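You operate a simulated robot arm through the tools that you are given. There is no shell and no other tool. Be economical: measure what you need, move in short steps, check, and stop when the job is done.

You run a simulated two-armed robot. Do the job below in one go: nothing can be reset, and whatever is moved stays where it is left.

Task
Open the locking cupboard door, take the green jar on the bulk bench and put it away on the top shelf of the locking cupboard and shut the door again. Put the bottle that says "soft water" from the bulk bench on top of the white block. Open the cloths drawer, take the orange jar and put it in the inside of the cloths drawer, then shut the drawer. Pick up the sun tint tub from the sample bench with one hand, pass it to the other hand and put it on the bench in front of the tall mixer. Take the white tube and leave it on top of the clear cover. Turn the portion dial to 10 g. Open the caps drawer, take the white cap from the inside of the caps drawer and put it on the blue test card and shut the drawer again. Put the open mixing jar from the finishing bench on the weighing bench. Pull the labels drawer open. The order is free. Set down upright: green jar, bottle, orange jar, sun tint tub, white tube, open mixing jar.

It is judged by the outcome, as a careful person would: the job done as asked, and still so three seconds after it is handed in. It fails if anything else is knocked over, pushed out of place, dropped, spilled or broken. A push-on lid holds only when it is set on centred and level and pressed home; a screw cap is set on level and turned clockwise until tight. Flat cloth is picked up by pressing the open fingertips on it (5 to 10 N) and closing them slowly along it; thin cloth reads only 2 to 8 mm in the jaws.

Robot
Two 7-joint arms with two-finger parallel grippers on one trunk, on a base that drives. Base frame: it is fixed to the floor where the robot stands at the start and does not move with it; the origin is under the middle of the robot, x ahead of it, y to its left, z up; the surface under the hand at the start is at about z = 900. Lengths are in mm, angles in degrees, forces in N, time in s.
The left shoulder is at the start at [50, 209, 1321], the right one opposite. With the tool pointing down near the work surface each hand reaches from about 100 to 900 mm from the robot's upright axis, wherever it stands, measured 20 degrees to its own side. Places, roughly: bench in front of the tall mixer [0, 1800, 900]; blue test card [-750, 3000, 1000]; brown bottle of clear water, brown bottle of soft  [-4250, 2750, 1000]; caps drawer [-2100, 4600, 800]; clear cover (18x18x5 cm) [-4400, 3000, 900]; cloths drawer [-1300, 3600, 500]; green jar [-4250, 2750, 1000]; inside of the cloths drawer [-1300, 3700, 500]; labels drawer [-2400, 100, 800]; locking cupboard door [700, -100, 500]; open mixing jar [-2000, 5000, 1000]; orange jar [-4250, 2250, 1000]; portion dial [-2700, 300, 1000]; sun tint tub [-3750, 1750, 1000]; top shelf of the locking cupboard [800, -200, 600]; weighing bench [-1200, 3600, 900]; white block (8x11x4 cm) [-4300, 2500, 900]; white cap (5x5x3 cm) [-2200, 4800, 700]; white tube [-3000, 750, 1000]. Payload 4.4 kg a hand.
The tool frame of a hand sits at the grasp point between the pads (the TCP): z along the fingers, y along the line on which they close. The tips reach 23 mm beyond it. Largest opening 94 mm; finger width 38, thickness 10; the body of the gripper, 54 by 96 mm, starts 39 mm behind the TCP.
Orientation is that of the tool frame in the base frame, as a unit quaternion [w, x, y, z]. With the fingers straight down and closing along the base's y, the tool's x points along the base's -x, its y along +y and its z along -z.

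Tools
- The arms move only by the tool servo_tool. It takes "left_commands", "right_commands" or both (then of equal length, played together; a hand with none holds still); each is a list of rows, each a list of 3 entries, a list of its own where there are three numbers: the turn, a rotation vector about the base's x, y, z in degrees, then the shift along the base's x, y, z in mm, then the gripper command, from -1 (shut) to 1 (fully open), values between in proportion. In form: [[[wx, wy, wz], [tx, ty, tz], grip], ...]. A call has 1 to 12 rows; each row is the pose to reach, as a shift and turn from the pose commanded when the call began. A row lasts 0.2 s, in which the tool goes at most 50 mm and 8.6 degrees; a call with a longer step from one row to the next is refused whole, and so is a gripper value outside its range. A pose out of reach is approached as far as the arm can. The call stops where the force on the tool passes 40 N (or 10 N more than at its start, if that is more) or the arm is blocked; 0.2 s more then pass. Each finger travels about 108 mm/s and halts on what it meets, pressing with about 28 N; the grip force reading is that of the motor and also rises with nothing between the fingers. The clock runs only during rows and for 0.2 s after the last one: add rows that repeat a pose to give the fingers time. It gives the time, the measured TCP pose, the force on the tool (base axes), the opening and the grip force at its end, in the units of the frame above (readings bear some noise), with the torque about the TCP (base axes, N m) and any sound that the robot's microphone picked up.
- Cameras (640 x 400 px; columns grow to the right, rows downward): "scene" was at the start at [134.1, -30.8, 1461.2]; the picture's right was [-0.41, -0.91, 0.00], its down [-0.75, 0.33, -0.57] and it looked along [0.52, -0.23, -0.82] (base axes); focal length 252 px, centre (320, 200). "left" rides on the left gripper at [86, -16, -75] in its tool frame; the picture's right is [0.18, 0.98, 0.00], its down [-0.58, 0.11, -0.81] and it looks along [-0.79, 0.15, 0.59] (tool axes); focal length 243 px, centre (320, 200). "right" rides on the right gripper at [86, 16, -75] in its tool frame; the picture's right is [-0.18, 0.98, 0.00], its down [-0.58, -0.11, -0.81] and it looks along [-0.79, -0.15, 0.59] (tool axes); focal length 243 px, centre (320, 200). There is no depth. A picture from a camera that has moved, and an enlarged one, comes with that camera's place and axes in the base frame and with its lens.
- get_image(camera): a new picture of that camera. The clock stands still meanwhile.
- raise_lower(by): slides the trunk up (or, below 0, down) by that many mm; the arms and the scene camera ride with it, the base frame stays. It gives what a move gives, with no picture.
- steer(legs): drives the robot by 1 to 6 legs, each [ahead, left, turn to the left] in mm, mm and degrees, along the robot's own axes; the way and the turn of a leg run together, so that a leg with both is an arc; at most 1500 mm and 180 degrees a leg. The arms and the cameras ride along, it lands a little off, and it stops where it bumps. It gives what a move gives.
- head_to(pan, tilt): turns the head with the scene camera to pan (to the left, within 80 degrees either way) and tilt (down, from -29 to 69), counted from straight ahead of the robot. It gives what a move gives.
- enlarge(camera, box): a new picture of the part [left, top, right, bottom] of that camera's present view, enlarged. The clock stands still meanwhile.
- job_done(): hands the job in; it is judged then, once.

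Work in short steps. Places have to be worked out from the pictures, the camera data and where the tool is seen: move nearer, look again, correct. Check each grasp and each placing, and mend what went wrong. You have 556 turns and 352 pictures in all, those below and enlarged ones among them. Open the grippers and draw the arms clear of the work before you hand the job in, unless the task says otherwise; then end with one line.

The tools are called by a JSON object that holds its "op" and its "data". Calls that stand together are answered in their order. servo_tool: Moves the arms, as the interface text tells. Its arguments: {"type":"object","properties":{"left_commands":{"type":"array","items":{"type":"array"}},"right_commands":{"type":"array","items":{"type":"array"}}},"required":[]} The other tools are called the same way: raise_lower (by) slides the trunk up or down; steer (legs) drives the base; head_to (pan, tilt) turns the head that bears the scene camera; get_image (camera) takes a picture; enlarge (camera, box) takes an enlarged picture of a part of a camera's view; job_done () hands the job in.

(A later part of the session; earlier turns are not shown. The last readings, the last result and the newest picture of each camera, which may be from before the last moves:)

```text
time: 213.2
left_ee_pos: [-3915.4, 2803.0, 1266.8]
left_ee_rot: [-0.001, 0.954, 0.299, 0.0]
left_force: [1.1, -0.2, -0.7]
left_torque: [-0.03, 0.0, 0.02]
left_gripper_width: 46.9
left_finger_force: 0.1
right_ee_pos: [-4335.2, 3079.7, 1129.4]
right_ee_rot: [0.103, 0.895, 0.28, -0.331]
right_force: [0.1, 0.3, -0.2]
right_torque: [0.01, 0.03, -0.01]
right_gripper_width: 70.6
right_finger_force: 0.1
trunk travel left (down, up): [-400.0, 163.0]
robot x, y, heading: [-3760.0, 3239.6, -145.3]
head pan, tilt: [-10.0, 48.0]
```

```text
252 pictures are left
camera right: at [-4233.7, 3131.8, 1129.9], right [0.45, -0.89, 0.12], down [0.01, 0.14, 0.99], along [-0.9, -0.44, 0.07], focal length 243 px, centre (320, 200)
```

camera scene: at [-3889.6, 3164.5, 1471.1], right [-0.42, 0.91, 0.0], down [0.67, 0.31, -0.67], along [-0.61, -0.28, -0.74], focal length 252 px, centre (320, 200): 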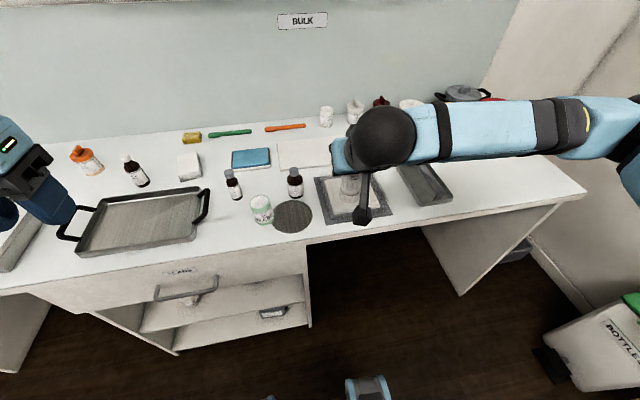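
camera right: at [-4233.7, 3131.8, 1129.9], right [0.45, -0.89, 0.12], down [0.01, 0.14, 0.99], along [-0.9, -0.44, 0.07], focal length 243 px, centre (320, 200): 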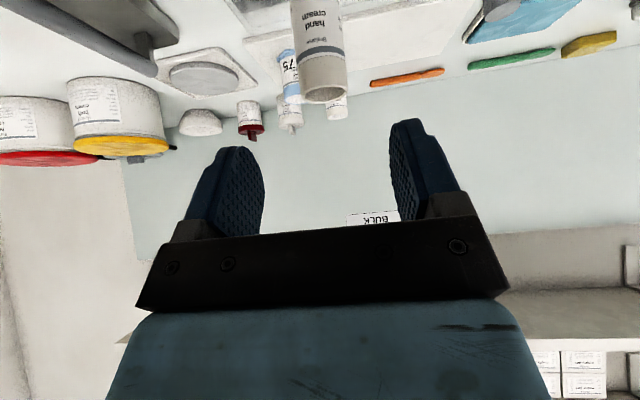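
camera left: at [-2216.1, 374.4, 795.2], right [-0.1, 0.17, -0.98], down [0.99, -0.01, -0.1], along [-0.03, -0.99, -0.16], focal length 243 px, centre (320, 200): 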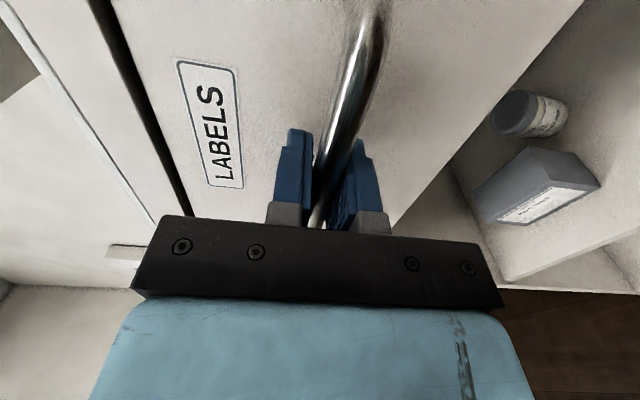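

Tube stands on the cover. Now reading the other two bottles' labels.

{"op": "servo_tool", "data": {"right_commands": [[[0, 0, 0], [30, 20, 20], 0.5], [[0, 0, 0], [60, 40, 40], 0.5], [[0, 0, 0], [90, 60, 60], 0.5], [[0, 0, 0], [115, 80, 85], 0.5]]}}

{"op": "head_to", "data": {"pan": 12, "tilt": 45}}

{"op": "enlarge", "data": {"camera": "scene", "box": [190, 100, 450, 260]}}

```text
time: 214.2
left_ee_pos: [-3916.4, 2803.4, 1266.6]
left_ee_rot: [-0.002, 0.954, 0.299, -0.001]
left_force: [-0.3, 0.3, -0.2]
left_torque: [0.03, 0.0, -0.01]
left_gripper_width: 46.8
left_finger_force: 0.2
right_ee_pos: [-4227.5, 3150.1, 1216.8]
right_ee_rot: [0.103, 0.895, 0.28, -0.331]
right_force: [0.2, 0.0, -1.4]
right_torque: [-0.01, 0.04, 0.02]
right_gripper_width: 70.7
right_finger_force: 0.1
right hand out of reach, approached as far as the arm can: row 4
trunk travel left (down, up): [-400.0, 163.0]
robot x, y, heading: [-3761.6, 3236.8, -145.3]
head pan, tilt: [-10.0, 48.0]
```

```text
time: 215.1
left_ee_pos: [-3916.7, 2803.3, 1267.3]
left_ee_rot: [-0.001, 0.954, 0.299, -0.001]
left_force: [-0.4, -0.3, 1.1]
left_torque: [0.02, -0.01, 0.0]
left_gripper_width: 46.9
left_finger_force: 0.1
right_ee_pos: [-4228.4, 3149.6, 1216.2]
right_ee_rot: [0.103, 0.895, 0.279, -0.332]
right_force: [0.4, 0.9, -0.7]
right_torque: [0.01, 0.02, 0.0]
right_gripper_width: 70.4
right_finger_force: 0.1
trunk travel left (down, up): [-400.0, 163.0]
robot x, y, heading: [-3760.4, 3238.2, -145.5]
head pan, tilt: [12.0, 45.0]
```

```text
2.46 times, centred on (320, 180) of scene
camera zoom: at [-3873.9, 3138.6, 1475.2], right [-0.73, 0.69, 0.0], down [0.49, 0.51, -0.71], along [-0.49, -0.51, -0.71], focal length 621 px, centre (320, 249)
```

zoom: 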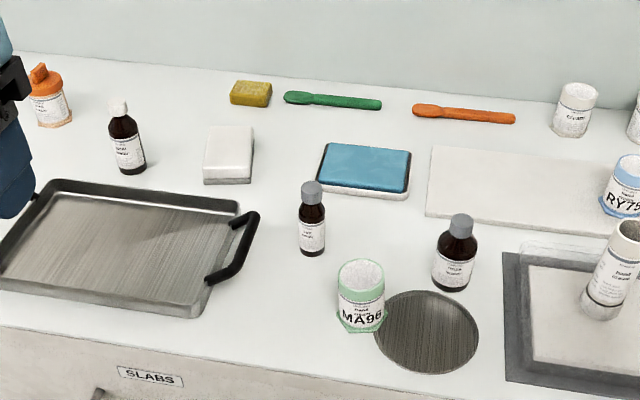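

{"op": "enlarge", "data": {"camera": "scene", "box": [298, 165, 348, 210]}}

{"op": "enlarge", "data": {"camera": "scene", "box": [215, 130, 265, 175]}}

```text
8.89 times, centred on (323, 188) of scene
camera zoom: at [-3873.9, 3138.6, 1475.2], right [-0.73, 0.69, 0.0], down [0.49, 0.51, -0.71], along [-0.49, -0.51, -0.71], focal length 2242 px, centre (293, 311)
```

zoom: 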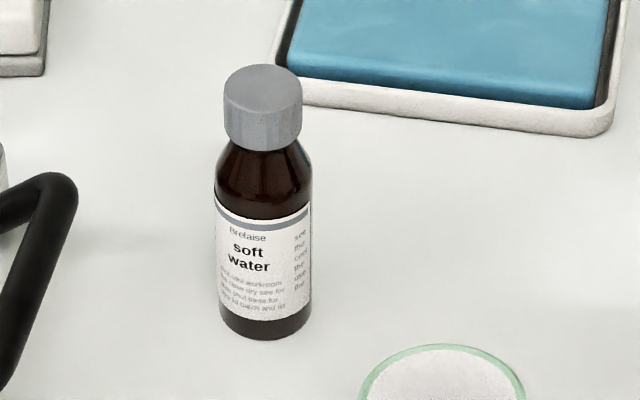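

```text
8.89 times, centred on (240, 152) of scene
camera zoom: at [-3873.9, 3138.6, 1475.2], right [-0.73, 0.69, 0.0], down [0.49, 0.51, -0.71], along [-0.49, -0.51, -0.71], focal length 2242 px, centre (1031, 622)
```

zoom: 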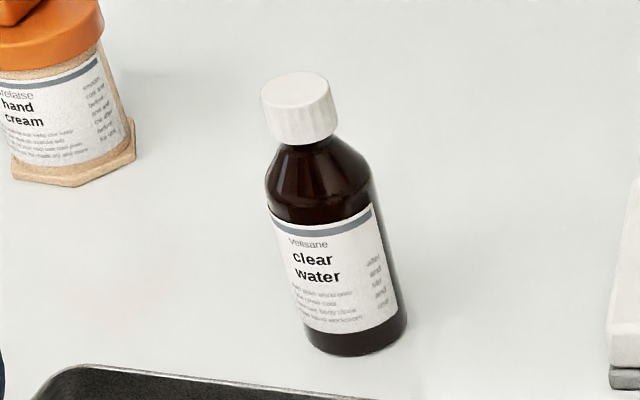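

Soft water is the small grey-capped bottle at about (-4262,2721), cap top z≈1009; white block top centre ≈ (-4281,2525). I shift the base left/forward for the left hand to take the bottle by its cap from above.

{"op": "steer", "data": {"legs": [[50, 150, 0]]}}

```text
time: 217.1
left_ee_pos: [-3871.9, 2650.1, 1266.1]
left_ee_rot: [-0.001, 0.954, 0.3, -0.001]
left_force: [0.2, -0.5, 0.3]
left_torque: [0.0, -0.01, 0.03]
left_gripper_width: 47.0
left_finger_force: 0.0
right_ee_pos: [-4184.0, 2996.2, 1216.6]
right_ee_rot: [0.104, 0.895, 0.281, -0.332]
right_force: [-0.2, 0.4, -0.5]
right_torque: [0.02, 0.01, 0.01]
right_gripper_width: 70.2
right_finger_force: 0.0
trunk travel left (down, up): [-400.0, 163.0]
robot x, y, heading: [-3722.7, 3089.0, -145.5]
head pan, tilt: [12.0, 45.0]
```

{"op": "servo_tool", "data": {"left_commands": [[[0, 0, 0], [-39, 7, 0], 0.3], [[0, 0, 0], [-78, 14, 0], 0.3], [[0, 0, 0], [-117, 21, 0], 0.3], [[0, 0, 0], [-156, 28, 0], 0.3], [[0, 0, 0], [-195, 35, -10], 0.3], [[0, 0, 0], [-234, 43, -25], 0.3], [[0, 0, 0], [-273, 50, -45], 0.3], [[0, 0, 0], [-312, 57, -70], 0.3], [[0, 0, 0], [-351, 64, -95], 0.3], [[0, 0, 0], [-378, 69, -130], 0.3], [[0, 0, 0], [-390, 71, -165], 0.3]]}}

{"op": "get_image", "data": {"camera": "left"}}

{"op": "enlarge", "data": {"camera": "scene", "box": [220, 90, 450, 250]}}

```text
time: 219.5
left_ee_pos: [-4262.5, 2723.4, 1100.4]
left_ee_rot: [-0.001, 0.954, 0.3, -0.001]
left_force: [0.0, 0.0, -0.4]
left_torque: [0.0, -0.04, -0.02]
left_gripper_width: 61.1
left_finger_force: 0.0
right_ee_pos: [-4185.1, 2996.4, 1216.0]
right_ee_rot: [0.102, 0.895, 0.281, -0.33]
right_force: [-0.3, 0.4, -0.1]
right_torque: [-0.02, -0.02, -0.02]
right_gripper_width: 70.5
right_finger_force: 0.1
trunk travel left (down, up): [-400.0, 163.0]
robot x, y, heading: [-3720.3, 3084.9, -145.2]
head pan, tilt: [12.0, 45.0]
```

```text
248 pictures are left
camera left: at [-4200.9, 2785.7, 1175.4], right [0.71, -0.7, 0.0], down [-0.41, -0.42, 0.81], along [-0.57, -0.57, -0.59], focal length 243 px, centre (320, 200)
```

left: 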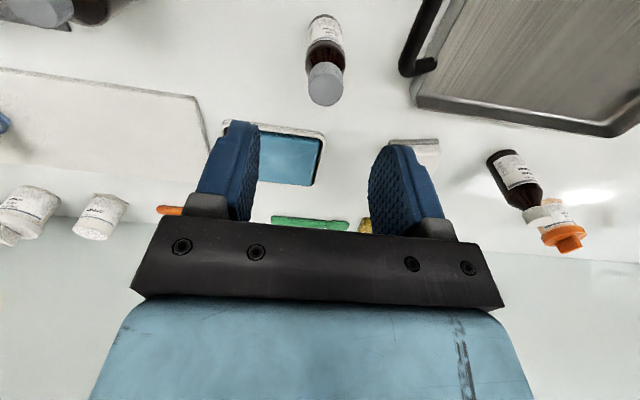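

```text
2.50 times, centred on (335, 170) of scene
camera zoom: at [-3830.1, 2986.0, 1475.2], right [-0.73, 0.69, 0.0], down [0.49, 0.51, -0.71], along [-0.48, -0.51, -0.71], focal length 631 px, centre (282, 275)
```

zoom: 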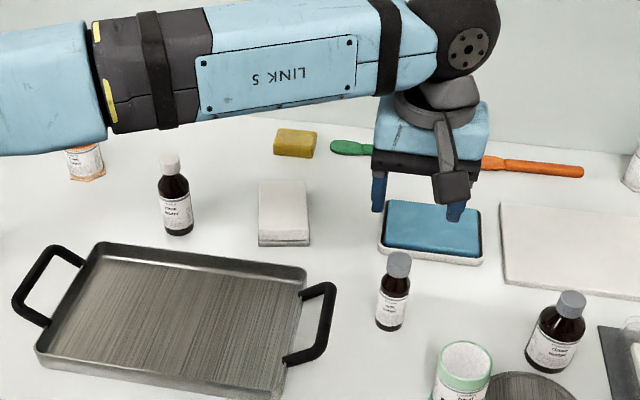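

Cap confirmed at (-4262,2720). I descend around the cap and close.

{"op": "servo_tool", "data": {"left_commands": [[[0, 0, 0], [0, -3, -30], 0.3], [[0, 0, 0], [0, -3, -60], 0.3], [[0, 0, 0], [0, -3, -85], 0.3], [[0, 0, 0], [0, -3, -99], 0.3], [[0, 0, 0], [0, -3, -99], -0.1], [[0, 0, 0], [0, -3, -99], -0.3], [[0, 0, 0], [0, -3, -99], -0.6], [[0, 0, 0], [0, -3, -99], -1]]}}

{"op": "get_image", "data": {"camera": "left"}}

```text
time: 221.3
left_ee_pos: [-4261.5, 2719.9, 1002.7]
left_ee_rot: [-0.001, 0.954, 0.3, -0.001]
left_force: [-0.6, -0.4, -0.3]
left_torque: [-0.05, 0.0, 0.03]
left_gripper_width: 24.9
left_finger_force: 28.1
right_ee_pos: [-4184.4, 2997.4, 1215.2]
right_ee_rot: [0.103, 0.895, 0.281, -0.331]
right_force: [1.3, -0.2, 0.4]
right_torque: [-0.02, 0.04, 0.01]
right_gripper_width: 70.7
right_finger_force: 0.1
trunk travel left (down, up): [-400.0, 163.0]
robot x, y, heading: [-3721.9, 3084.5, -145.3]
head pan, tilt: [12.0, 45.0]
```

```text
246 pictures are left
camera left: at [-4200.7, 2783.3, 1077.8], right [0.71, -0.7, 0.0], down [-0.41, -0.42, 0.81], along [-0.57, -0.57, -0.59], focal length 243 px, centre (320, 200)
```

left: 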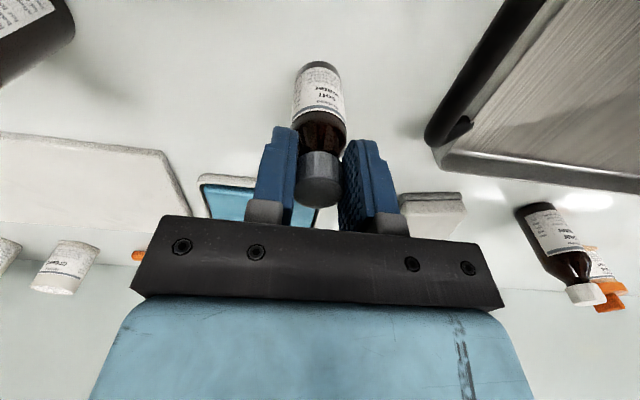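

Gripped on the cap (25 mm). Lift 75 mm and move toward the block.

{"op": "servo_tool", "data": {"left_commands": [[[0, 0, 0], [0, 0, 15], -1], [[0, 0, 0], [0, 0, 40], -1], [[0, 0, 0], [0, 0, 75], -1], [[0, 0, 0], [0, -30, 75], -1], [[0, 0, 0], [-3, -65, 75], -1], [[0, 0, 0], [-7, -100, 75], -1], [[0, 0, 0], [-11, -130, 75], -1]]}}

{"op": "get_image", "data": {"camera": "left"}}

{"op": "enlarge", "data": {"camera": "scene", "box": [220, 90, 450, 250]}}

```text
time: 222.9
left_ee_pos: [-4272.2, 2590.0, 1077.7]
left_ee_rot: [-0.002, 0.954, 0.3, 0.0]
left_force: [0.3, -0.4, -0.9]
left_torque: [0.03, -0.04, 0.01]
left_gripper_width: 24.9
left_finger_force: 28.3
right_ee_pos: [-4185.1, 2995.6, 1215.8]
right_ee_rot: [0.103, 0.895, 0.281, -0.33]
right_force: [0.4, -1.3, 0.4]
right_torque: [0.02, -0.01, 0.02]
right_gripper_width: 70.3
right_finger_force: 0.0
trunk travel left (down, up): [-400.0, 163.0]
robot x, y, heading: [-3718.7, 3086.7, -145.0]
head pan, tilt: [12.0, 45.0]
```

```text
245 pictures are left
camera left: at [-4211.1, 2652.4, 1153.2], right [0.71, -0.7, 0.0], down [-0.41, -0.42, 0.81], along [-0.57, -0.57, -0.59], focal length 243 px, centre (320, 200)
```

left: 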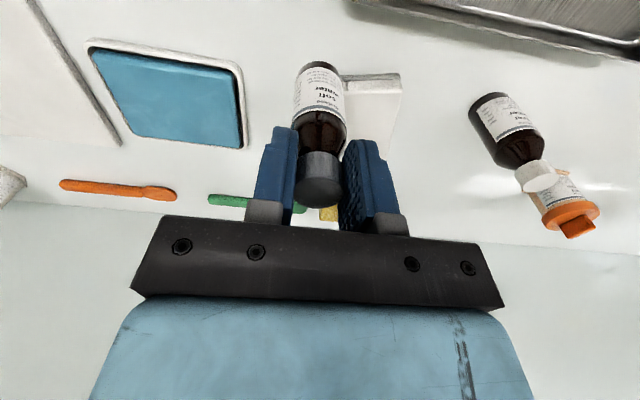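

```text
2.50 times, centred on (335, 170) of scene
camera zoom: at [-3829.7, 2985.5, 1475.1], right [-0.73, 0.69, 0.0], down [0.49, 0.52, -0.71], along [-0.48, -0.51, -0.71], focal length 631 px, centre (282, 275)
```

zoom: 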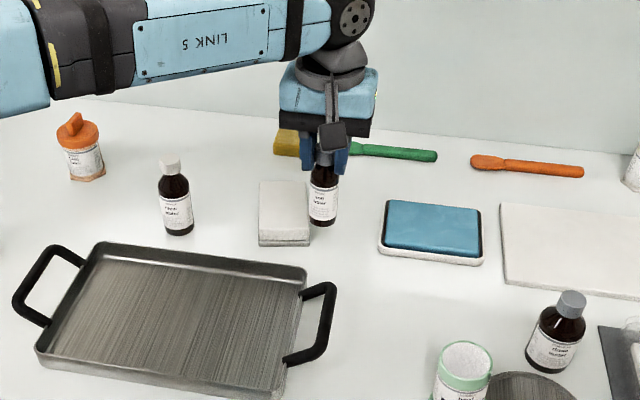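

I move over my best block centre (-4295,2518) and check with the hand camera before lowering.

{"op": "servo_tool", "data": {"left_commands": [[[0, 0, 0], [-8, -25, 0], -1], [[0, 0, 0], [-16, -50, 0], -1], [[0, 0, 0], [-23, -72, -10], -1], [[0, 0, 0], [-23, -72, -20], -1]]}}

{"op": "enlarge", "data": {"camera": "left", "box": [220, 0, 460, 150]}}

{"op": "enlarge", "data": {"camera": "scene", "box": [270, 100, 370, 200]}}

```text
time: 223.9
left_ee_pos: [-4295.2, 2517.4, 1058.1]
left_ee_rot: [-0.002, 0.954, 0.3, 0.0]
left_force: [-0.3, -0.3, -1.0]
left_torque: [0.0, -0.03, -0.04]
left_gripper_width: 24.7
left_finger_force: 28.0
right_ee_pos: [-4183.9, 2996.8, 1216.3]
right_ee_rot: [0.103, 0.895, 0.281, -0.331]
right_force: [-0.5, 0.6, -0.6]
right_torque: [-0.01, -0.01, 0.01]
right_gripper_width: 70.6
right_finger_force: 0.0
trunk travel left (down, up): [-400.0, 163.0]
robot x, y, heading: [-3716.6, 3079.8, -145.2]
head pan, tilt: [12.0, 45.0]
```

```text
2.67 times, centred on (340, 75) of left
camera zoom: at [-4234.3, 2580.5, 1132.6], right [0.71, -0.7, 0.0], down [-0.41, -0.42, 0.81], along [-0.57, -0.57, -0.59], focal length 647 px, centre (267, 533)
```

zoom: 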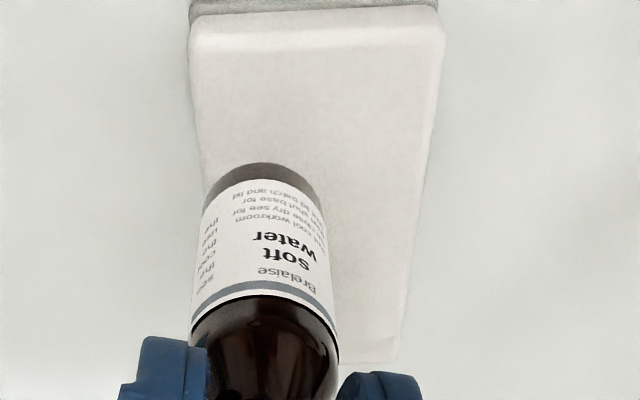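

```text
4.00 times, centred on (320, 150) of scene
camera zoom: at [-3829.7, 2986.1, 1475.2], right [-0.73, 0.69, 0.0], down [0.49, 0.51, -0.71], along [-0.48, -0.51, -0.71], focal length 1009 px, centre (320, 400)
```

zoom: 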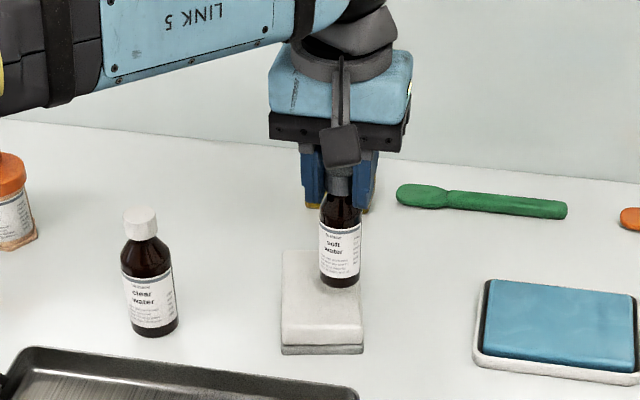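

The hand view gives the block centre at about (-4298,2495). I shift over it and lower to contact.

{"op": "servo_tool", "data": {"left_commands": [[[0, 0, 0], [-3, -22, 0], -1], [[0, 0, 0], [-3, -22, -8], -1], [[0, 0, 0], [-3, -22, -11], -1], [[0, 0, 0], [-3, -22, -14], -1], [[0, 0, 0], [-3, -22, -17], -1], [[0, 0, 0], [-3, -22, -20], -1], [[0, 0, 0], [-3, -22, -23], -1], [[0, 0, 0], [-3, -22, -26], -1], [[0, 0, 0], [-3, -22, -29], -1]]}}

{"op": "enlarge", "data": {"camera": "scene", "box": [270, 100, 370, 200]}}

```text
time: 225.9
left_ee_pos: [-4297.6, 2496.5, 1032.3]
left_ee_rot: [-0.001, 0.954, 0.3, -0.003]
left_force: [1.1, -0.5, 21.4]
left_torque: [-0.17, -0.12, 0.1]
left_gripper_width: 24.2
left_finger_force: 28.7
right_ee_pos: [-4183.5, 2996.4, 1218.1]
right_ee_rot: [0.104, 0.894, 0.281, -0.332]
right_force: [-0.9, 0.2, -0.4]
right_torque: [0.0, 0.0, -0.01]
right_gripper_width: 70.6
right_finger_force: 0.1
trunk travel left (down, up): [-400.0, 163.0]
robot x, y, heading: [-3721.4, 3087.0, -145.5]
head pan, tilt: [12.0, 45.0]
```

```text
4.00 times, centred on (320, 150) of scene
camera zoom: at [-3827.4, 2988.3, 1475.9], right [-0.73, 0.69, 0.0], down [0.48, 0.51, -0.71], along [-0.49, -0.52, -0.71], focal length 1009 px, centre (320, 400)
```

zoom: 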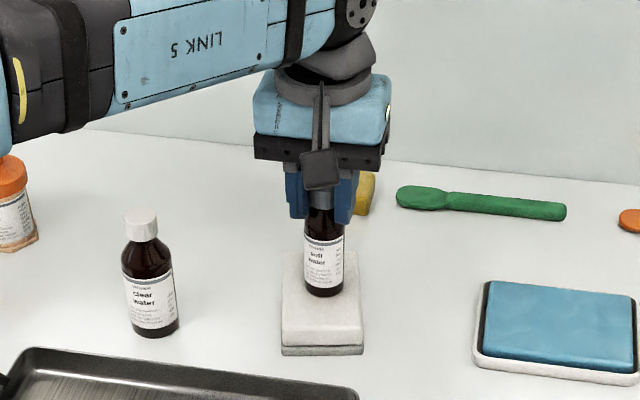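

Seated on the block, centred. Release and lift away.

{"op": "servo_tool", "data": {"left_commands": [[[0, 0, 0], [0, 0, 1], -1], [[0, 0, 0], [0, 0, 1], -0.3], [[0, 0, 0], [0, 0, 1], 0.2], [[0, 0, 0], [0, 0, 1], 0.3], [[0, 0, 0], [0, 0, 30], 0.3], [[0, 0, 0], [0, 0, 70], 0.3], [[0, 0, 0], [0, 0, 110], 0.3], [[0, 0, 0], [20, 10, 150], 0.3], [[0, 0, 0], [50, 25, 185], 0.3]]}}

{"op": "enlarge", "data": {"camera": "scene", "box": [170, 90, 430, 270]}}

```text
time: 227.9
left_ee_pos: [-4247.1, 2520.9, 1217.2]
left_ee_rot: [-0.002, 0.954, 0.3, -0.001]
left_force: [0.5, 0.3, 1.0]
left_torque: [0.01, -0.01, 0.02]
left_gripper_width: 61.2
left_finger_force: 0.0
right_ee_pos: [-4181.8, 2996.6, 1217.6]
right_ee_rot: [0.103, 0.895, 0.281, -0.332]
right_force: [0.0, -0.4, 0.3]
right_torque: [0.01, -0.01, 0.0]
right_gripper_width: 70.3
right_finger_force: 0.0
trunk travel left (down, up): [-400.0, 163.0]
robot x, y, heading: [-3719.3, 3082.1, -145.1]
head pan, tilt: [12.0, 45.0]
```

```text
2.22 times, centred on (300, 180) of scene
camera zoom: at [-3827.6, 2986.6, 1475.4], right [-0.73, 0.69, 0.0], down [0.48, 0.51, -0.71], along [-0.49, -0.51, -0.71], focal length 560 px, centre (364, 244)
```

zoom: 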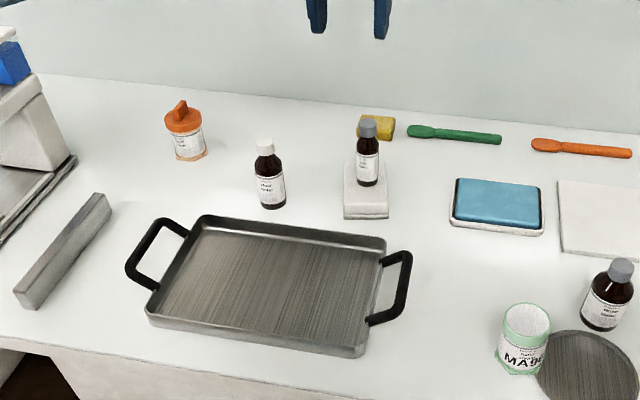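

The bottle stands well. I zoom on the orange jar to plan its grasp.

{"op": "enlarge", "data": {"camera": "scene", "box": [225, 120, 275, 170]}}

{"op": "enlarge", "data": {"camera": "scene", "box": [360, 200, 430, 270]}}

```text
8.00 times, centred on (250, 145) of scene
camera zoom: at [-3827.6, 2986.6, 1475.4], right [-0.73, 0.69, 0.0], down [0.48, 0.51, -0.71], along [-0.49, -0.51, -0.71], focal length 2018 px, centre (880, 640)
```

zoom: 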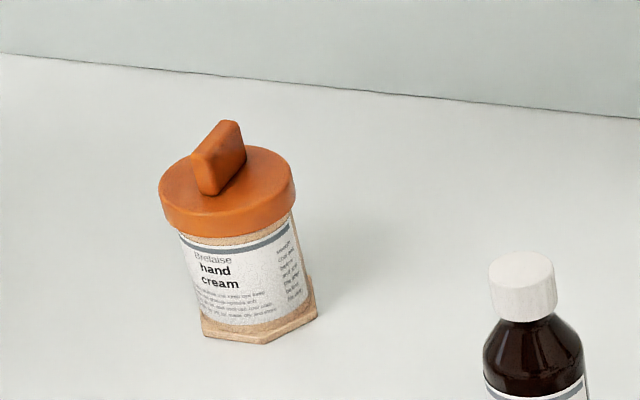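

```text
5.71 times, centred on (395, 235) of scene
camera zoom: at [-3827.6, 2986.6, 1475.4], right [-0.73, 0.69, 0.0], down [0.48, 0.51, -0.71], along [-0.49, -0.51, -0.71], focal length 1441 px, centre (-109, 0)
```

zoom: 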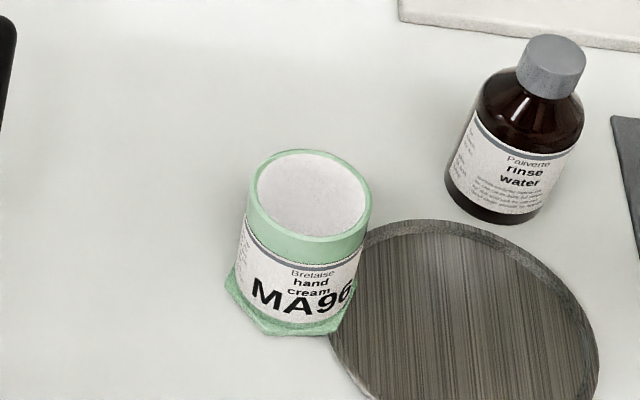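

Plan: take the orange jar by its lid rim (68 mm wide, lid z≈955–979, fin top ≈1008) with the left hand from above. Shift base left 330 mm.

{"op": "steer", "data": {"legs": [[0, 330, 0]]}}

{"op": "head_to", "data": {"pan": 8, "tilt": 42}}

{"op": "get_image", "data": {"camera": "scene"}}

```text
time: 231.3
left_ee_pos: [-4062.2, 2248.9, 1214.9]
left_ee_rot: [-0.001, 0.954, 0.299, -0.001]
left_force: [-0.1, -0.2, -0.4]
left_torque: [0.01, 0.02, 0.02]
left_gripper_width: 61.3
left_finger_force: 0.0
right_ee_pos: [-3996.5, 2725.4, 1215.3]
right_ee_rot: [0.103, 0.895, 0.28, -0.332]
right_force: [-0.6, -0.2, 0.3]
right_torque: [0.02, -0.02, -0.01]
right_gripper_width: 70.6
right_finger_force: 0.1
trunk travel left (down, up): [-400.0, 163.0]
robot x, y, heading: [-3530.6, 2814.9, -145.5]
head pan, tilt: [12.0, 45.0]
```

```text
time: 232.0
left_ee_pos: [-4061.6, 2248.1, 1214.3]
left_ee_rot: [-0.001, 0.954, 0.3, 0.0]
left_force: [0.9, -0.3, 0.0]
left_torque: [-0.03, -0.04, 0.03]
left_gripper_width: 61.2
left_finger_force: 0.0
right_ee_pos: [-3995.6, 2725.1, 1216.0]
right_ee_rot: [0.104, 0.895, 0.281, -0.332]
right_force: [0.5, -0.9, 0.4]
right_torque: [0.03, 0.03, -0.01]
right_gripper_width: 70.4
right_finger_force: 0.1
trunk travel left (down, up): [-400.0, 163.0]
robot x, y, heading: [-3527.2, 2819.3, -145.4]
head pan, tilt: [8.0, 42.0]
```

```text
237 pictures are left
camera scene: at [-3647.3, 2716.9, 1479.5], right [-0.68, 0.74, 0.0], down [0.49, 0.45, -0.74], along [-0.55, -0.5, -0.67], focal length 252 px, centre (320, 200)
```

scene: 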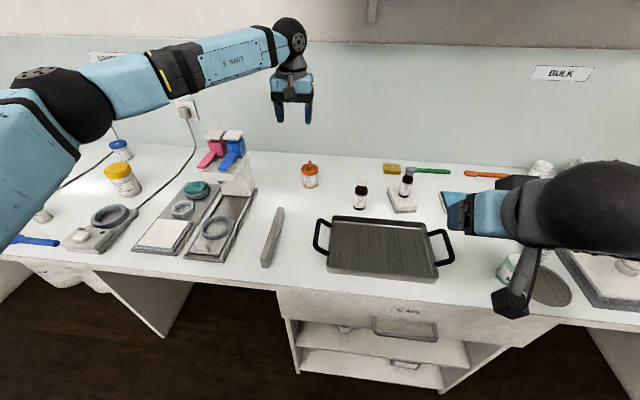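

{"op": "servo_tool", "data": {"left_commands": [[[0, 0, 0], [-32, -12, -20], 0.95], [[0, 0, 0], [-64, -24, -45], 0.95], [[0, 0, 0], [-95, -36, -75], 0.95], [[0, 0, 0], [-95, -36, -110], 0.95]]}}

{"op": "get_image", "data": {"camera": "left"}}

```text
time: 233.0
left_ee_pos: [-4157.4, 2212.0, 1102.8]
left_ee_rot: [-0.002, 0.954, 0.3, -0.001]
left_force: [0.0, -0.4, 0.4]
left_torque: [0.07, -0.02, 0.04]
left_gripper_width: 91.7
left_finger_force: 0.0
right_ee_pos: [-3996.0, 2724.1, 1215.6]
right_ee_rot: [0.102, 0.895, 0.28, -0.33]
right_force: [0.7, -0.4, -0.5]
right_torque: [0.03, -0.01, 0.0]
right_gripper_width: 70.5
right_finger_force: 0.1
trunk travel left (down, up): [-400.0, 163.0]
robot x, y, heading: [-3529.3, 2814.2, -145.4]
head pan, tilt: [8.0, 42.0]
```

```text
236 pictures are left
camera left: at [-4096.1, 2275.8, 1178.1], right [0.71, -0.7, 0.0], down [-0.41, -0.42, 0.81], along [-0.57, -0.57, -0.59], focal length 243 px, centre (320, 200)
```

left: 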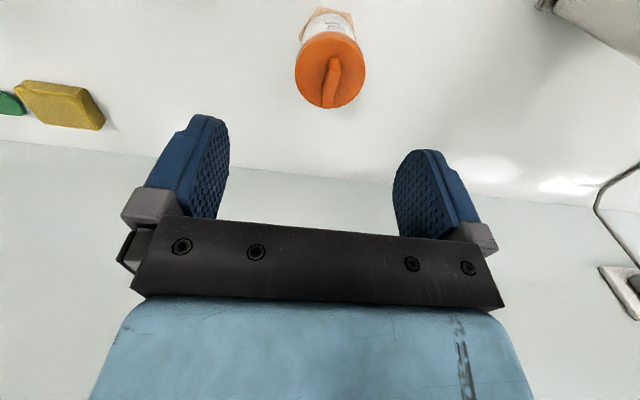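

Lid centre at (-4158,2203). Descend around the lid and close.

{"op": "servo_tool", "data": {"left_commands": [[[0, 0, 0], [-1, -9, -35], 0.95], [[0, 0, 0], [-1, -9, -70], 0.95], [[0, 0, 0], [-1, -9, -100], 0.95], [[0, 0, 0], [-1, -9, -120], 0.95], [[0, 0, 0], [-1, -9, -126], 0.95], [[0, 0, 0], [-1, -9, -126], 0.5], [[0, 0, 0], [-1, -9, -126], 0.2], [[0, 0, 0], [-1, -9, -126], 0], [[0, 0, 0], [-1, -9, -126], -0.3]]}}

{"op": "get_image", "data": {"camera": "left"}}

```text
time: 235.0
left_ee_pos: [-4137.0, 2210.3, 984.8]
left_ee_rot: [-0.001, 0.954, 0.299, 0.0]
left_force: [0.4, -0.6, -0.4]
left_torque: [0.03, -0.02, -0.02]
left_gripper_width: 33.0
left_finger_force: 0.1
left hand out of reach, approached as far as the arm can: row 1, 2, 3, 4, 5, 6, 7, 8, 9
right_ee_pos: [-3996.8, 2724.7, 1216.8]
right_ee_rot: [0.103, 0.895, 0.28, -0.331]
right_force: [0.5, -0.4, -0.7]
right_torque: [0.03, -0.01, 0.01]
right_gripper_width: 70.4
right_finger_force: 0.1
trunk travel left (down, up): [-400.0, 163.0]
robot x, y, heading: [-3531.3, 2814.2, -145.4]
head pan, tilt: [8.0, 42.0]
```

```text
235 pictures are left
camera left: at [-4076.7, 2273.2, 1060.1], right [0.71, -0.7, 0.0], down [-0.41, -0.42, 0.81], along [-0.57, -0.57, -0.59], focal length 243 px, centre (320, 200)
```

left: 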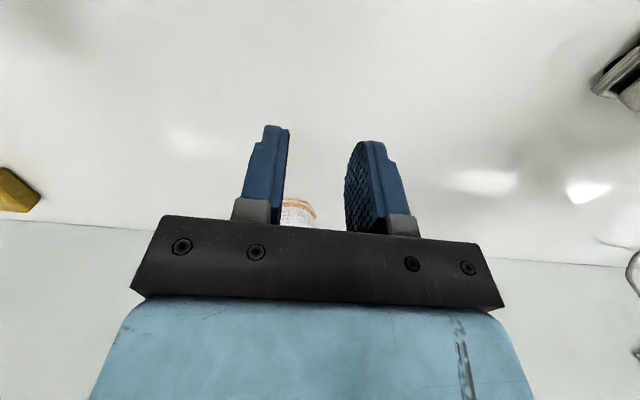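

Out of reach there, and the jar may have been pushed. I check with the scene camera.

{"op": "enlarge", "data": {"camera": "scene", "box": [230, 110, 390, 220]}}

```text
3.64 times, centred on (310, 165) of scene
camera zoom: at [-3647.7, 2716.4, 1479.3], right [-0.68, 0.74, 0.0], down [0.49, 0.45, -0.74], along [-0.55, -0.5, -0.67], focal length 917 px, centre (356, 327)
```

zoom: 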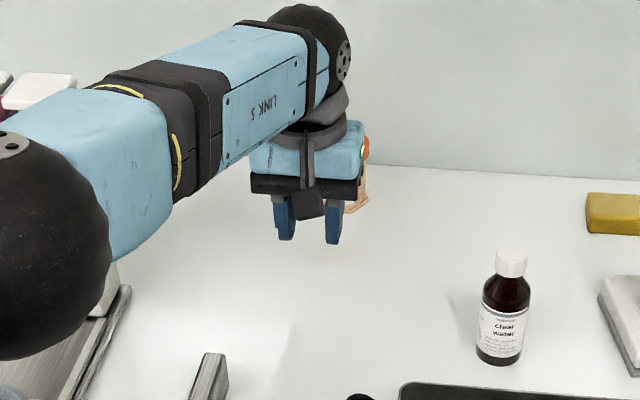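

The jar still stands behind the hand. I back off and up, then check.

{"op": "servo_tool", "data": {"left_commands": [[[0, 0, 0], [12, 8, 0], -0.3], [[0, 0, 0], [33, 23, 5], -0.3], [[0, 0, 0], [41, 28, 45], -0.3], [[0, 0, 0], [45, 31, 90], -0.3], [[0, 0, 0], [48, 33, 135], -0.3]]}}

{"op": "get_image", "data": {"camera": "left"}}

{"op": "enlarge", "data": {"camera": "scene", "box": [260, 110, 390, 220]}}

```text
time: 236.2
left_ee_pos: [-4089.0, 2244.7, 1121.6]
left_ee_rot: [-0.001, 0.954, 0.299, 0.0]
left_force: [-0.2, 0.4, 0.5]
left_torque: [-0.03, 0.01, 0.01]
left_gripper_width: 32.8
left_finger_force: 0.0
right_ee_pos: [-3996.7, 2726.4, 1216.9]
right_ee_rot: [0.104, 0.895, 0.28, -0.331]
right_force: [0.2, -0.7, -0.4]
right_torque: [0.02, -0.02, -0.01]
right_gripper_width: 70.5
right_finger_force: 0.0
trunk travel left (down, up): [-400.0, 163.0]
robot x, y, heading: [-3534.5, 2815.8, -145.5]
head pan, tilt: [8.0, 42.0]
```

```text
233 pictures are left
camera left: at [-4028.1, 2307.1, 1197.2], right [0.71, -0.7, 0.0], down [-0.41, -0.42, 0.81], along [-0.57, -0.57, -0.59], focal length 243 px, centre (320, 200)
```

left: 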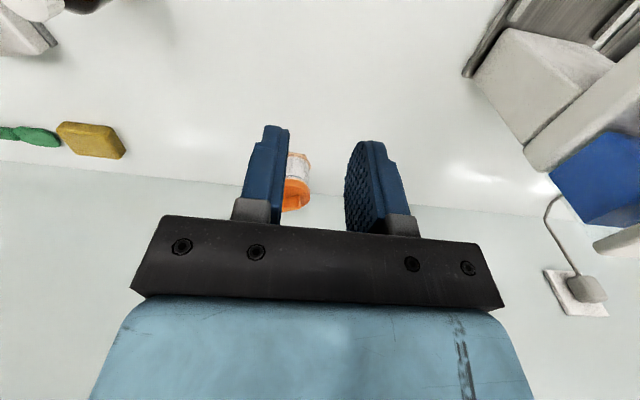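

```text
3.64 times, centred on (325, 165) of scene
camera zoom: at [-3646.6, 2718.1, 1479.6], right [-0.68, 0.74, 0.0], down [0.49, 0.45, -0.74], along [-0.55, -0.5, -0.67], focal length 917 px, centre (302, 327)
```

zoom: 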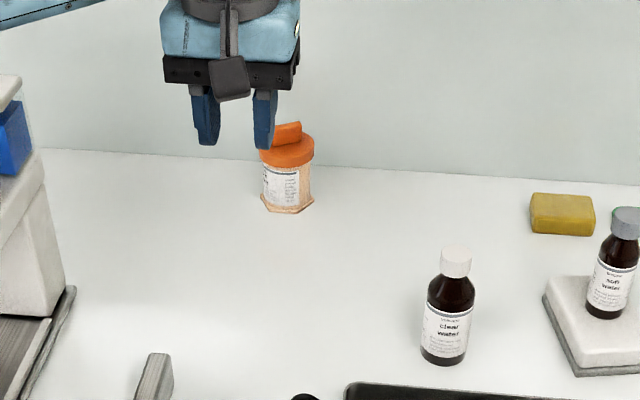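

The jar slid back toward the wall but stands upright, now near (-4268,2134). I need to be closer: raise the hand and drive forward ~190 mm.

{"op": "servo_tool", "data": {"left_commands": [[[0, 0, 0], [20, 14, 30], 0.5], [[0, 0, 0], [50, 35, 60], 0.95], [[0, 0, 0], [80, 55, 90], 0.95], [[0, 0, 0], [110, 76, 110], 0.95]]}}

{"op": "steer", "data": {"legs": [[190, 0, 0]]}}

{"op": "get_image", "data": {"camera": "left"}}

{"op": "get_image", "data": {"camera": "scene"}}

```text
time: 237.2
left_ee_pos: [-3978.9, 2318.9, 1232.1]
left_ee_rot: [-0.002, 0.954, 0.299, -0.001]
left_force: [0.5, 0.4, 0.2]
left_torque: [0.02, -0.02, -0.01]
left_gripper_width: 91.9
left_finger_force: 0.0
right_ee_pos: [-3995.2, 2725.4, 1217.7]
right_ee_rot: [0.103, 0.895, 0.28, -0.331]
right_force: [0.0, 0.1, 0.6]
right_torque: [0.01, 0.01, 0.03]
right_gripper_width: 70.6
right_finger_force: 0.1
trunk travel left (down, up): [-400.0, 163.0]
robot x, y, heading: [-3530.5, 2814.8, -145.5]
head pan, tilt: [8.0, 42.0]
```

```text
time: 238.7
left_ee_pos: [-4102.5, 2235.7, 1227.4]
left_ee_rot: [-0.002, 0.954, 0.299, 0.003]
left_force: [-0.4, 0.2, 0.9]
left_torque: [0.05, 0.0, 0.02]
left_gripper_width: 91.7
left_finger_force: 0.0
right_ee_pos: [-4118.7, 2641.4, 1215.4]
right_ee_rot: [0.103, 0.896, 0.28, -0.329]
right_force: [-0.1, 0.9, 0.3]
right_torque: [-0.01, -0.02, -0.01]
right_gripper_width: 70.4
right_finger_force: 0.1
trunk travel left (down, up): [-400.0, 163.0]
robot x, y, heading: [-3650.5, 2733.5, -145.8]
head pan, tilt: [8.0, 42.0]
stopped in leg 1: the robot was blocked; the commanded pose is now the measured one
```

```text
231 pictures are left
camera left: at [-4041.6, 2297.9, 1302.5], right [0.71, -0.7, 0.0], down [-0.42, -0.43, 0.8], along [-0.56, -0.57, -0.6], focal length 243 px, centre (320, 200)
```

left: 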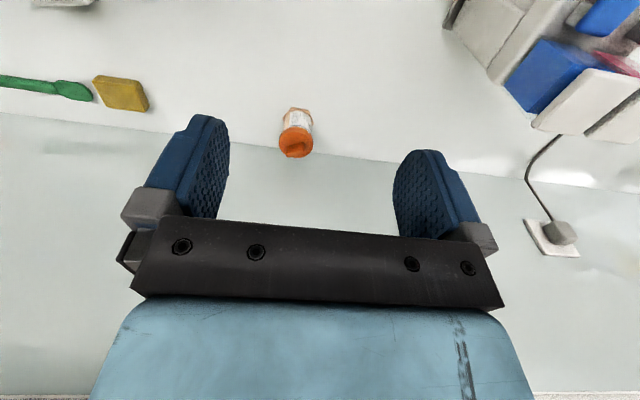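

```text
230 pictures are left
camera scene: at [-3769.7, 2632.9, 1479.0], right [-0.68, 0.74, 0.0], down [0.49, 0.45, -0.74], along [-0.55, -0.5, -0.67], focal length 252 px, centre (320, 200)
```

scene: 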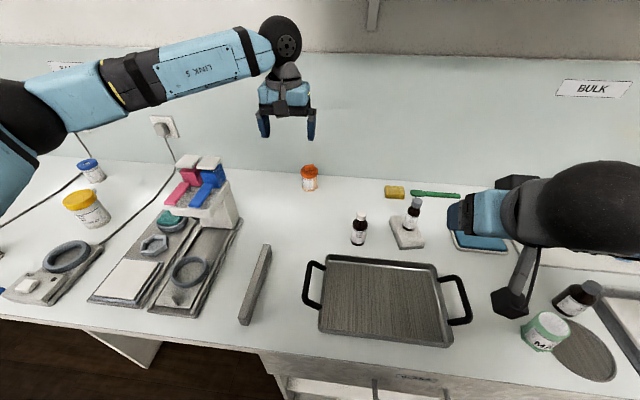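

The jar is at (-4264,2132). To gain reach I lower the trunk 120 mm (hands stay above everything).

{"op": "raise_lower", "data": {"by": -120}}

{"op": "servo_tool", "data": {"left_commands": [[[0, 0, 0], [-40, -20, 0], 0.95], [[0, 0, 0], [-75, -45, 0], 0.95], [[0, 0, 0], [-110, -70, 0], 0.95], [[0, 0, 0], [-140, -90, 0], 0.95], [[0, 0, 0], [-162, -104, 0], 0.95]]}}

{"op": "get_image", "data": {"camera": "left"}}

```text
time: 240.2
left_ee_pos: [-4099.8, 2236.9, 1110.2]
left_ee_rot: [-0.001, 0.954, 0.299, 0.0]
left_force: [0.0, 0.2, -0.2]
left_torque: [0.02, 0.0, 0.01]
left_gripper_width: 91.8
left_finger_force: 0.1
right_ee_pos: [-4116.0, 2644.0, 1096.3]
right_ee_rot: [0.103, 0.895, 0.28, -0.331]
right_force: [-0.4, -0.1, -0.2]
right_torque: [0.04, -0.03, 0.01]
right_gripper_width: 70.2
right_finger_force: 0.0
trunk travel left (down, up): [-280.0, 283.0]
robot x, y, heading: [-3652.3, 2732.2, -145.3]
head pan, tilt: [8.0, 42.0]
```

```text
time: 241.4
left_ee_pos: [-4263.3, 2133.5, 1110.0]
left_ee_rot: [0.0, 0.955, 0.298, 0.001]
left_force: [-0.1, -0.2, 0.5]
left_torque: [-0.02, -0.02, -0.03]
left_gripper_width: 91.7
left_finger_force: 0.0
right_ee_pos: [-4117.0, 2643.3, 1096.5]
right_ee_rot: [0.103, 0.896, 0.28, -0.33]
right_force: [-0.1, 0.4, 0.9]
right_torque: [0.02, 0.02, 0.01]
right_gripper_width: 70.6
right_finger_force: 0.1
trunk travel left (down, up): [-280.0, 283.0]
robot x, y, heading: [-3649.1, 2732.4, -145.4]
head pan, tilt: [8.0, 42.0]
```

```text
229 pictures are left
camera left: at [-4202.5, 2196.7, 1184.3], right [0.71, -0.7, 0.0], down [-0.42, -0.42, 0.81], along [-0.57, -0.57, -0.59], focal length 243 px, centre (320, 200)
```

left: 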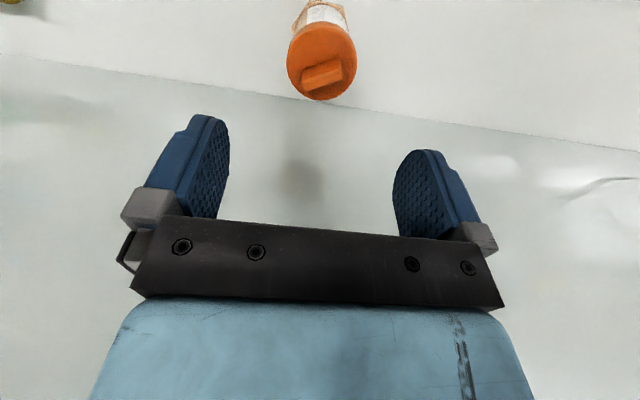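

Centred over the lid (wall clearance ~30 mm). I descend first, without closing, to verify reach.

{"op": "servo_tool", "data": {"left_commands": [[[0, 0, 0], [-2, -1, -35], 0.95], [[0, 0, 0], [-2, -1, -70], 0.95], [[0, 0, 0], [-2, -1, -100], 0.95], [[0, 0, 0], [-2, -1, -120], 0.95], [[0, 0, 0], [-2, -1, -133], 0.95]]}}

```text
time: 242.6
left_ee_pos: [-4264.0, 2130.8, 976.5]
left_ee_rot: [-0.002, 0.954, 0.299, 0.0]
left_force: [0.2, 0.4, -0.2]
left_torque: [-0.03, 0.01, -0.01]
left_gripper_width: 92.0
left_finger_force: 0.1
right_ee_pos: [-4116.6, 2643.8, 1096.2]
right_ee_rot: [0.102, 0.896, 0.279, -0.331]
right_force: [0.7, -0.2, -0.6]
right_torque: [0.0, -0.02, 0.0]
right_gripper_width: 70.5
right_finger_force: 0.1
trunk travel left (down, up): [-280.0, 283.0]
robot x, y, heading: [-3649.8, 2730.2, -145.2]
head pan, tilt: [8.0, 42.0]
```

Reached exactly. Close on the lid.

{"op": "servo_tool", "data": {"left_commands": [[[0, 0, 0], [0, 0, 0], 0.6], [[0, 0, 0], [0, 0, 0], 0.4], [[0, 0, 0], [0, 0, 0], 0.2], [[0, 0, 0], [0, 0, 0], -0.5], [[0, 0, 0], [0, 0, 0], -1]]}}

{"op": "get_image", "data": {"camera": "left"}}

```text
time: 243.8
left_ee_pos: [-4263.7, 2130.9, 977.3]
left_ee_rot: [-0.001, 0.954, 0.299, 0.0]
left_force: [0.6, 0.8, -0.2]
left_torque: [-0.04, -0.01, -0.01]
left_gripper_width: 61.0
left_finger_force: 28.0
right_ee_pos: [-4115.4, 2642.7, 1095.5]
right_ee_rot: [0.102, 0.896, 0.279, -0.33]
right_force: [-0.9, 0.9, -0.1]
right_torque: [-0.02, -0.03, -0.01]
right_gripper_width: 70.4
right_finger_force: 0.0
trunk travel left (down, up): [-280.0, 283.0]
robot x, y, heading: [-3651.1, 2732.2, -145.2]
head pan, tilt: [8.0, 42.0]
```

```text
228 pictures are left
camera left: at [-4203.4, 2194.0, 1051.7], right [0.71, -0.7, 0.0], down [-0.42, -0.42, 0.8], along [-0.57, -0.57, -0.59], focal length 243 px, centre (320, 200)
```

left: 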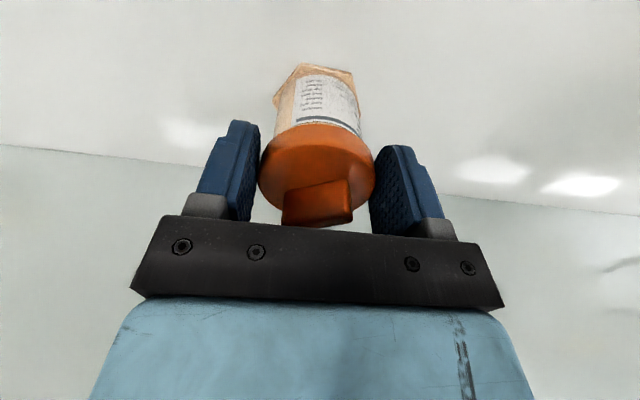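

Gripped (61 mm). A slow small lift to see that jar and lid come together.

{"op": "servo_tool", "data": {"left_commands": [[[0, 0, 0], [0, 0, 3], -1], [[0, 0, 0], [0, 0, 8], -1], [[0, 0, 0], [0, 0, 14], -1], [[0, 0, 0], [0, 0, 22], -1]]}}

{"op": "enlarge", "data": {"camera": "scene", "box": [240, 110, 370, 220]}}

```text
time: 244.8
left_ee_pos: [-4264.5, 2131.0, 998.6]
left_ee_rot: [0.0, 0.954, 0.298, 0.001]
left_force: [-0.3, -0.1, -0.1]
left_torque: [-0.02, 0.02, 0.0]
left_gripper_width: 60.9
left_finger_force: 28.5
right_ee_pos: [-4116.3, 2643.4, 1095.6]
right_ee_rot: [0.103, 0.896, 0.279, -0.33]
right_force: [-0.2, 0.4, 0.2]
right_torque: [0.03, 0.02, -0.03]
right_gripper_width: 70.4
right_finger_force: 0.1
trunk travel left (down, up): [-280.0, 283.0]
robot x, y, heading: [-3653.9, 2734.6, -145.5]
head pan, tilt: [8.0, 42.0]
```

```text
3.64 times, centred on (305, 165) of scene
camera zoom: at [-3766.8, 2635.1, 1359.5], right [-0.68, 0.74, 0.0], down [0.49, 0.45, -0.74], along [-0.55, -0.5, -0.67], focal length 917 px, centre (374, 327)
```

zoom: 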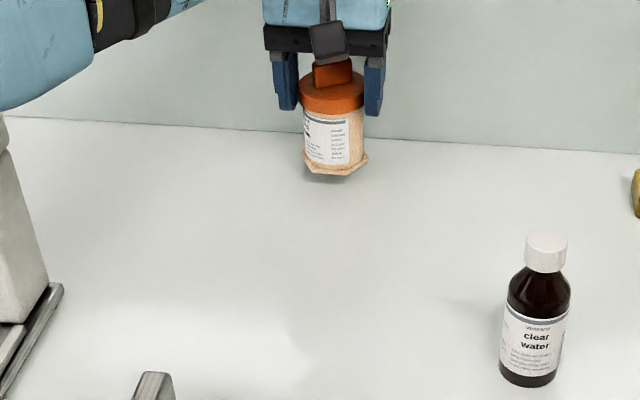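

Lid and jar hold together. I lift, draw it in, restore the trunk and back away.

{"op": "servo_tool", "data": {"left_commands": [[[0, 0, 0], [0, 0, 30], -1], [[0, 0, 0], [0, 0, 65], -1], [[0, 0, 0], [0, 0, 100], -1], [[0, 0, 0], [20, 14, 125], -1], [[0, 0, 0], [50, 35, 140], -1], [[0, 0, 0], [85, 59, 145], -1], [[0, 0, 0], [120, 83, 145], -1], [[0, 0, 0], [155, 107, 145], -1], [[0, 0, 0], [190, 131, 145], -1]]}}

{"op": "raise_lower", "data": {"by": 120}}

{"op": "steer", "data": {"legs": [[-550, 0, 0]]}}

{"op": "get_image", "data": {"camera": "scene"}}

```text
time: 246.8
left_ee_pos: [-4073.3, 2263.4, 1145.7]
left_ee_rot: [-0.001, 0.954, 0.3, 0.001]
left_force: [-0.4, 0.1, -0.6]
left_torque: [-0.01, -0.01, 0.0]
left_gripper_width: 61.0
left_finger_force: 27.7
right_ee_pos: [-4114.7, 2642.4, 1096.2]
right_ee_rot: [0.103, 0.895, 0.28, -0.331]
right_force: [-0.2, 0.1, 0.4]
right_torque: [0.03, 0.03, -0.03]
right_gripper_width: 70.5
right_finger_force: 0.1
trunk travel left (down, up): [-280.0, 283.0]
robot x, y, heading: [-3652.8, 2733.4, -145.3]
head pan, tilt: [8.0, 42.0]
```

```text
time: 248.3
left_ee_pos: [-4074.9, 2263.2, 1263.2]
left_ee_rot: [-0.001, 0.954, 0.299, 0.001]
left_force: [-0.5, -0.4, 0.1]
left_torque: [0.01, 0.01, -0.01]
left_gripper_width: 60.9
left_finger_force: 28.2
right_ee_pos: [-4117.5, 2642.4, 1215.3]
right_ee_rot: [0.102, 0.896, 0.279, -0.331]
right_force: [-0.4, 0.1, 0.8]
right_torque: [-0.04, 0.0, 0.0]
right_gripper_width: 70.6
right_finger_force: 0.0
trunk travel left (down, up): [-400.0, 163.0]
robot x, y, heading: [-3654.6, 2733.2, -145.4]
head pan, tilt: [8.0, 42.0]
```

```text
time: 251.4
left_ee_pos: [-3625.9, 2572.5, 1264.7]
left_ee_rot: [-0.001, 0.954, 0.299, 0.0]
left_force: [-0.3, 0.0, -0.6]
left_torque: [-0.04, 0.01, -0.03]
left_gripper_width: 61.1
left_finger_force: 28.4
right_ee_pos: [-3666.5, 2953.5, 1215.5]
right_ee_rot: [0.102, 0.896, 0.279, -0.331]
right_force: [0.1, 0.4, -0.6]
right_torque: [0.01, 0.01, -0.01]
right_gripper_width: 70.5
right_finger_force: 0.0
trunk travel left (down, up): [-400.0, 163.0]
robot x, y, heading: [-3195.8, 3041.9, -145.4]
head pan, tilt: [8.0, 42.0]
```

```text
226 pictures are left
camera scene: at [-3318.3, 2944.4, 1479.5], right [-0.68, 0.74, 0.0], down [0.49, 0.45, -0.74], along [-0.55, -0.5, -0.67], focal length 252 px, centre (320, 200)
```

scene: 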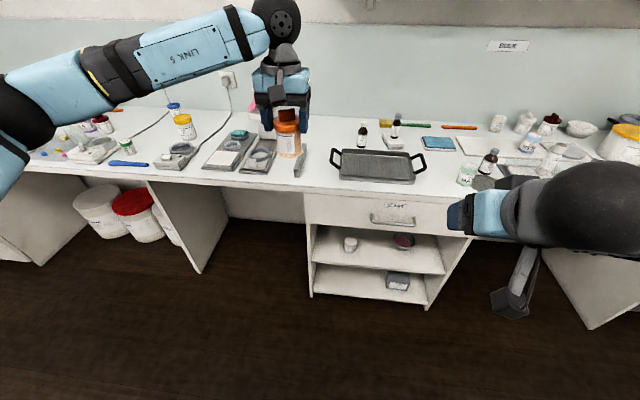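

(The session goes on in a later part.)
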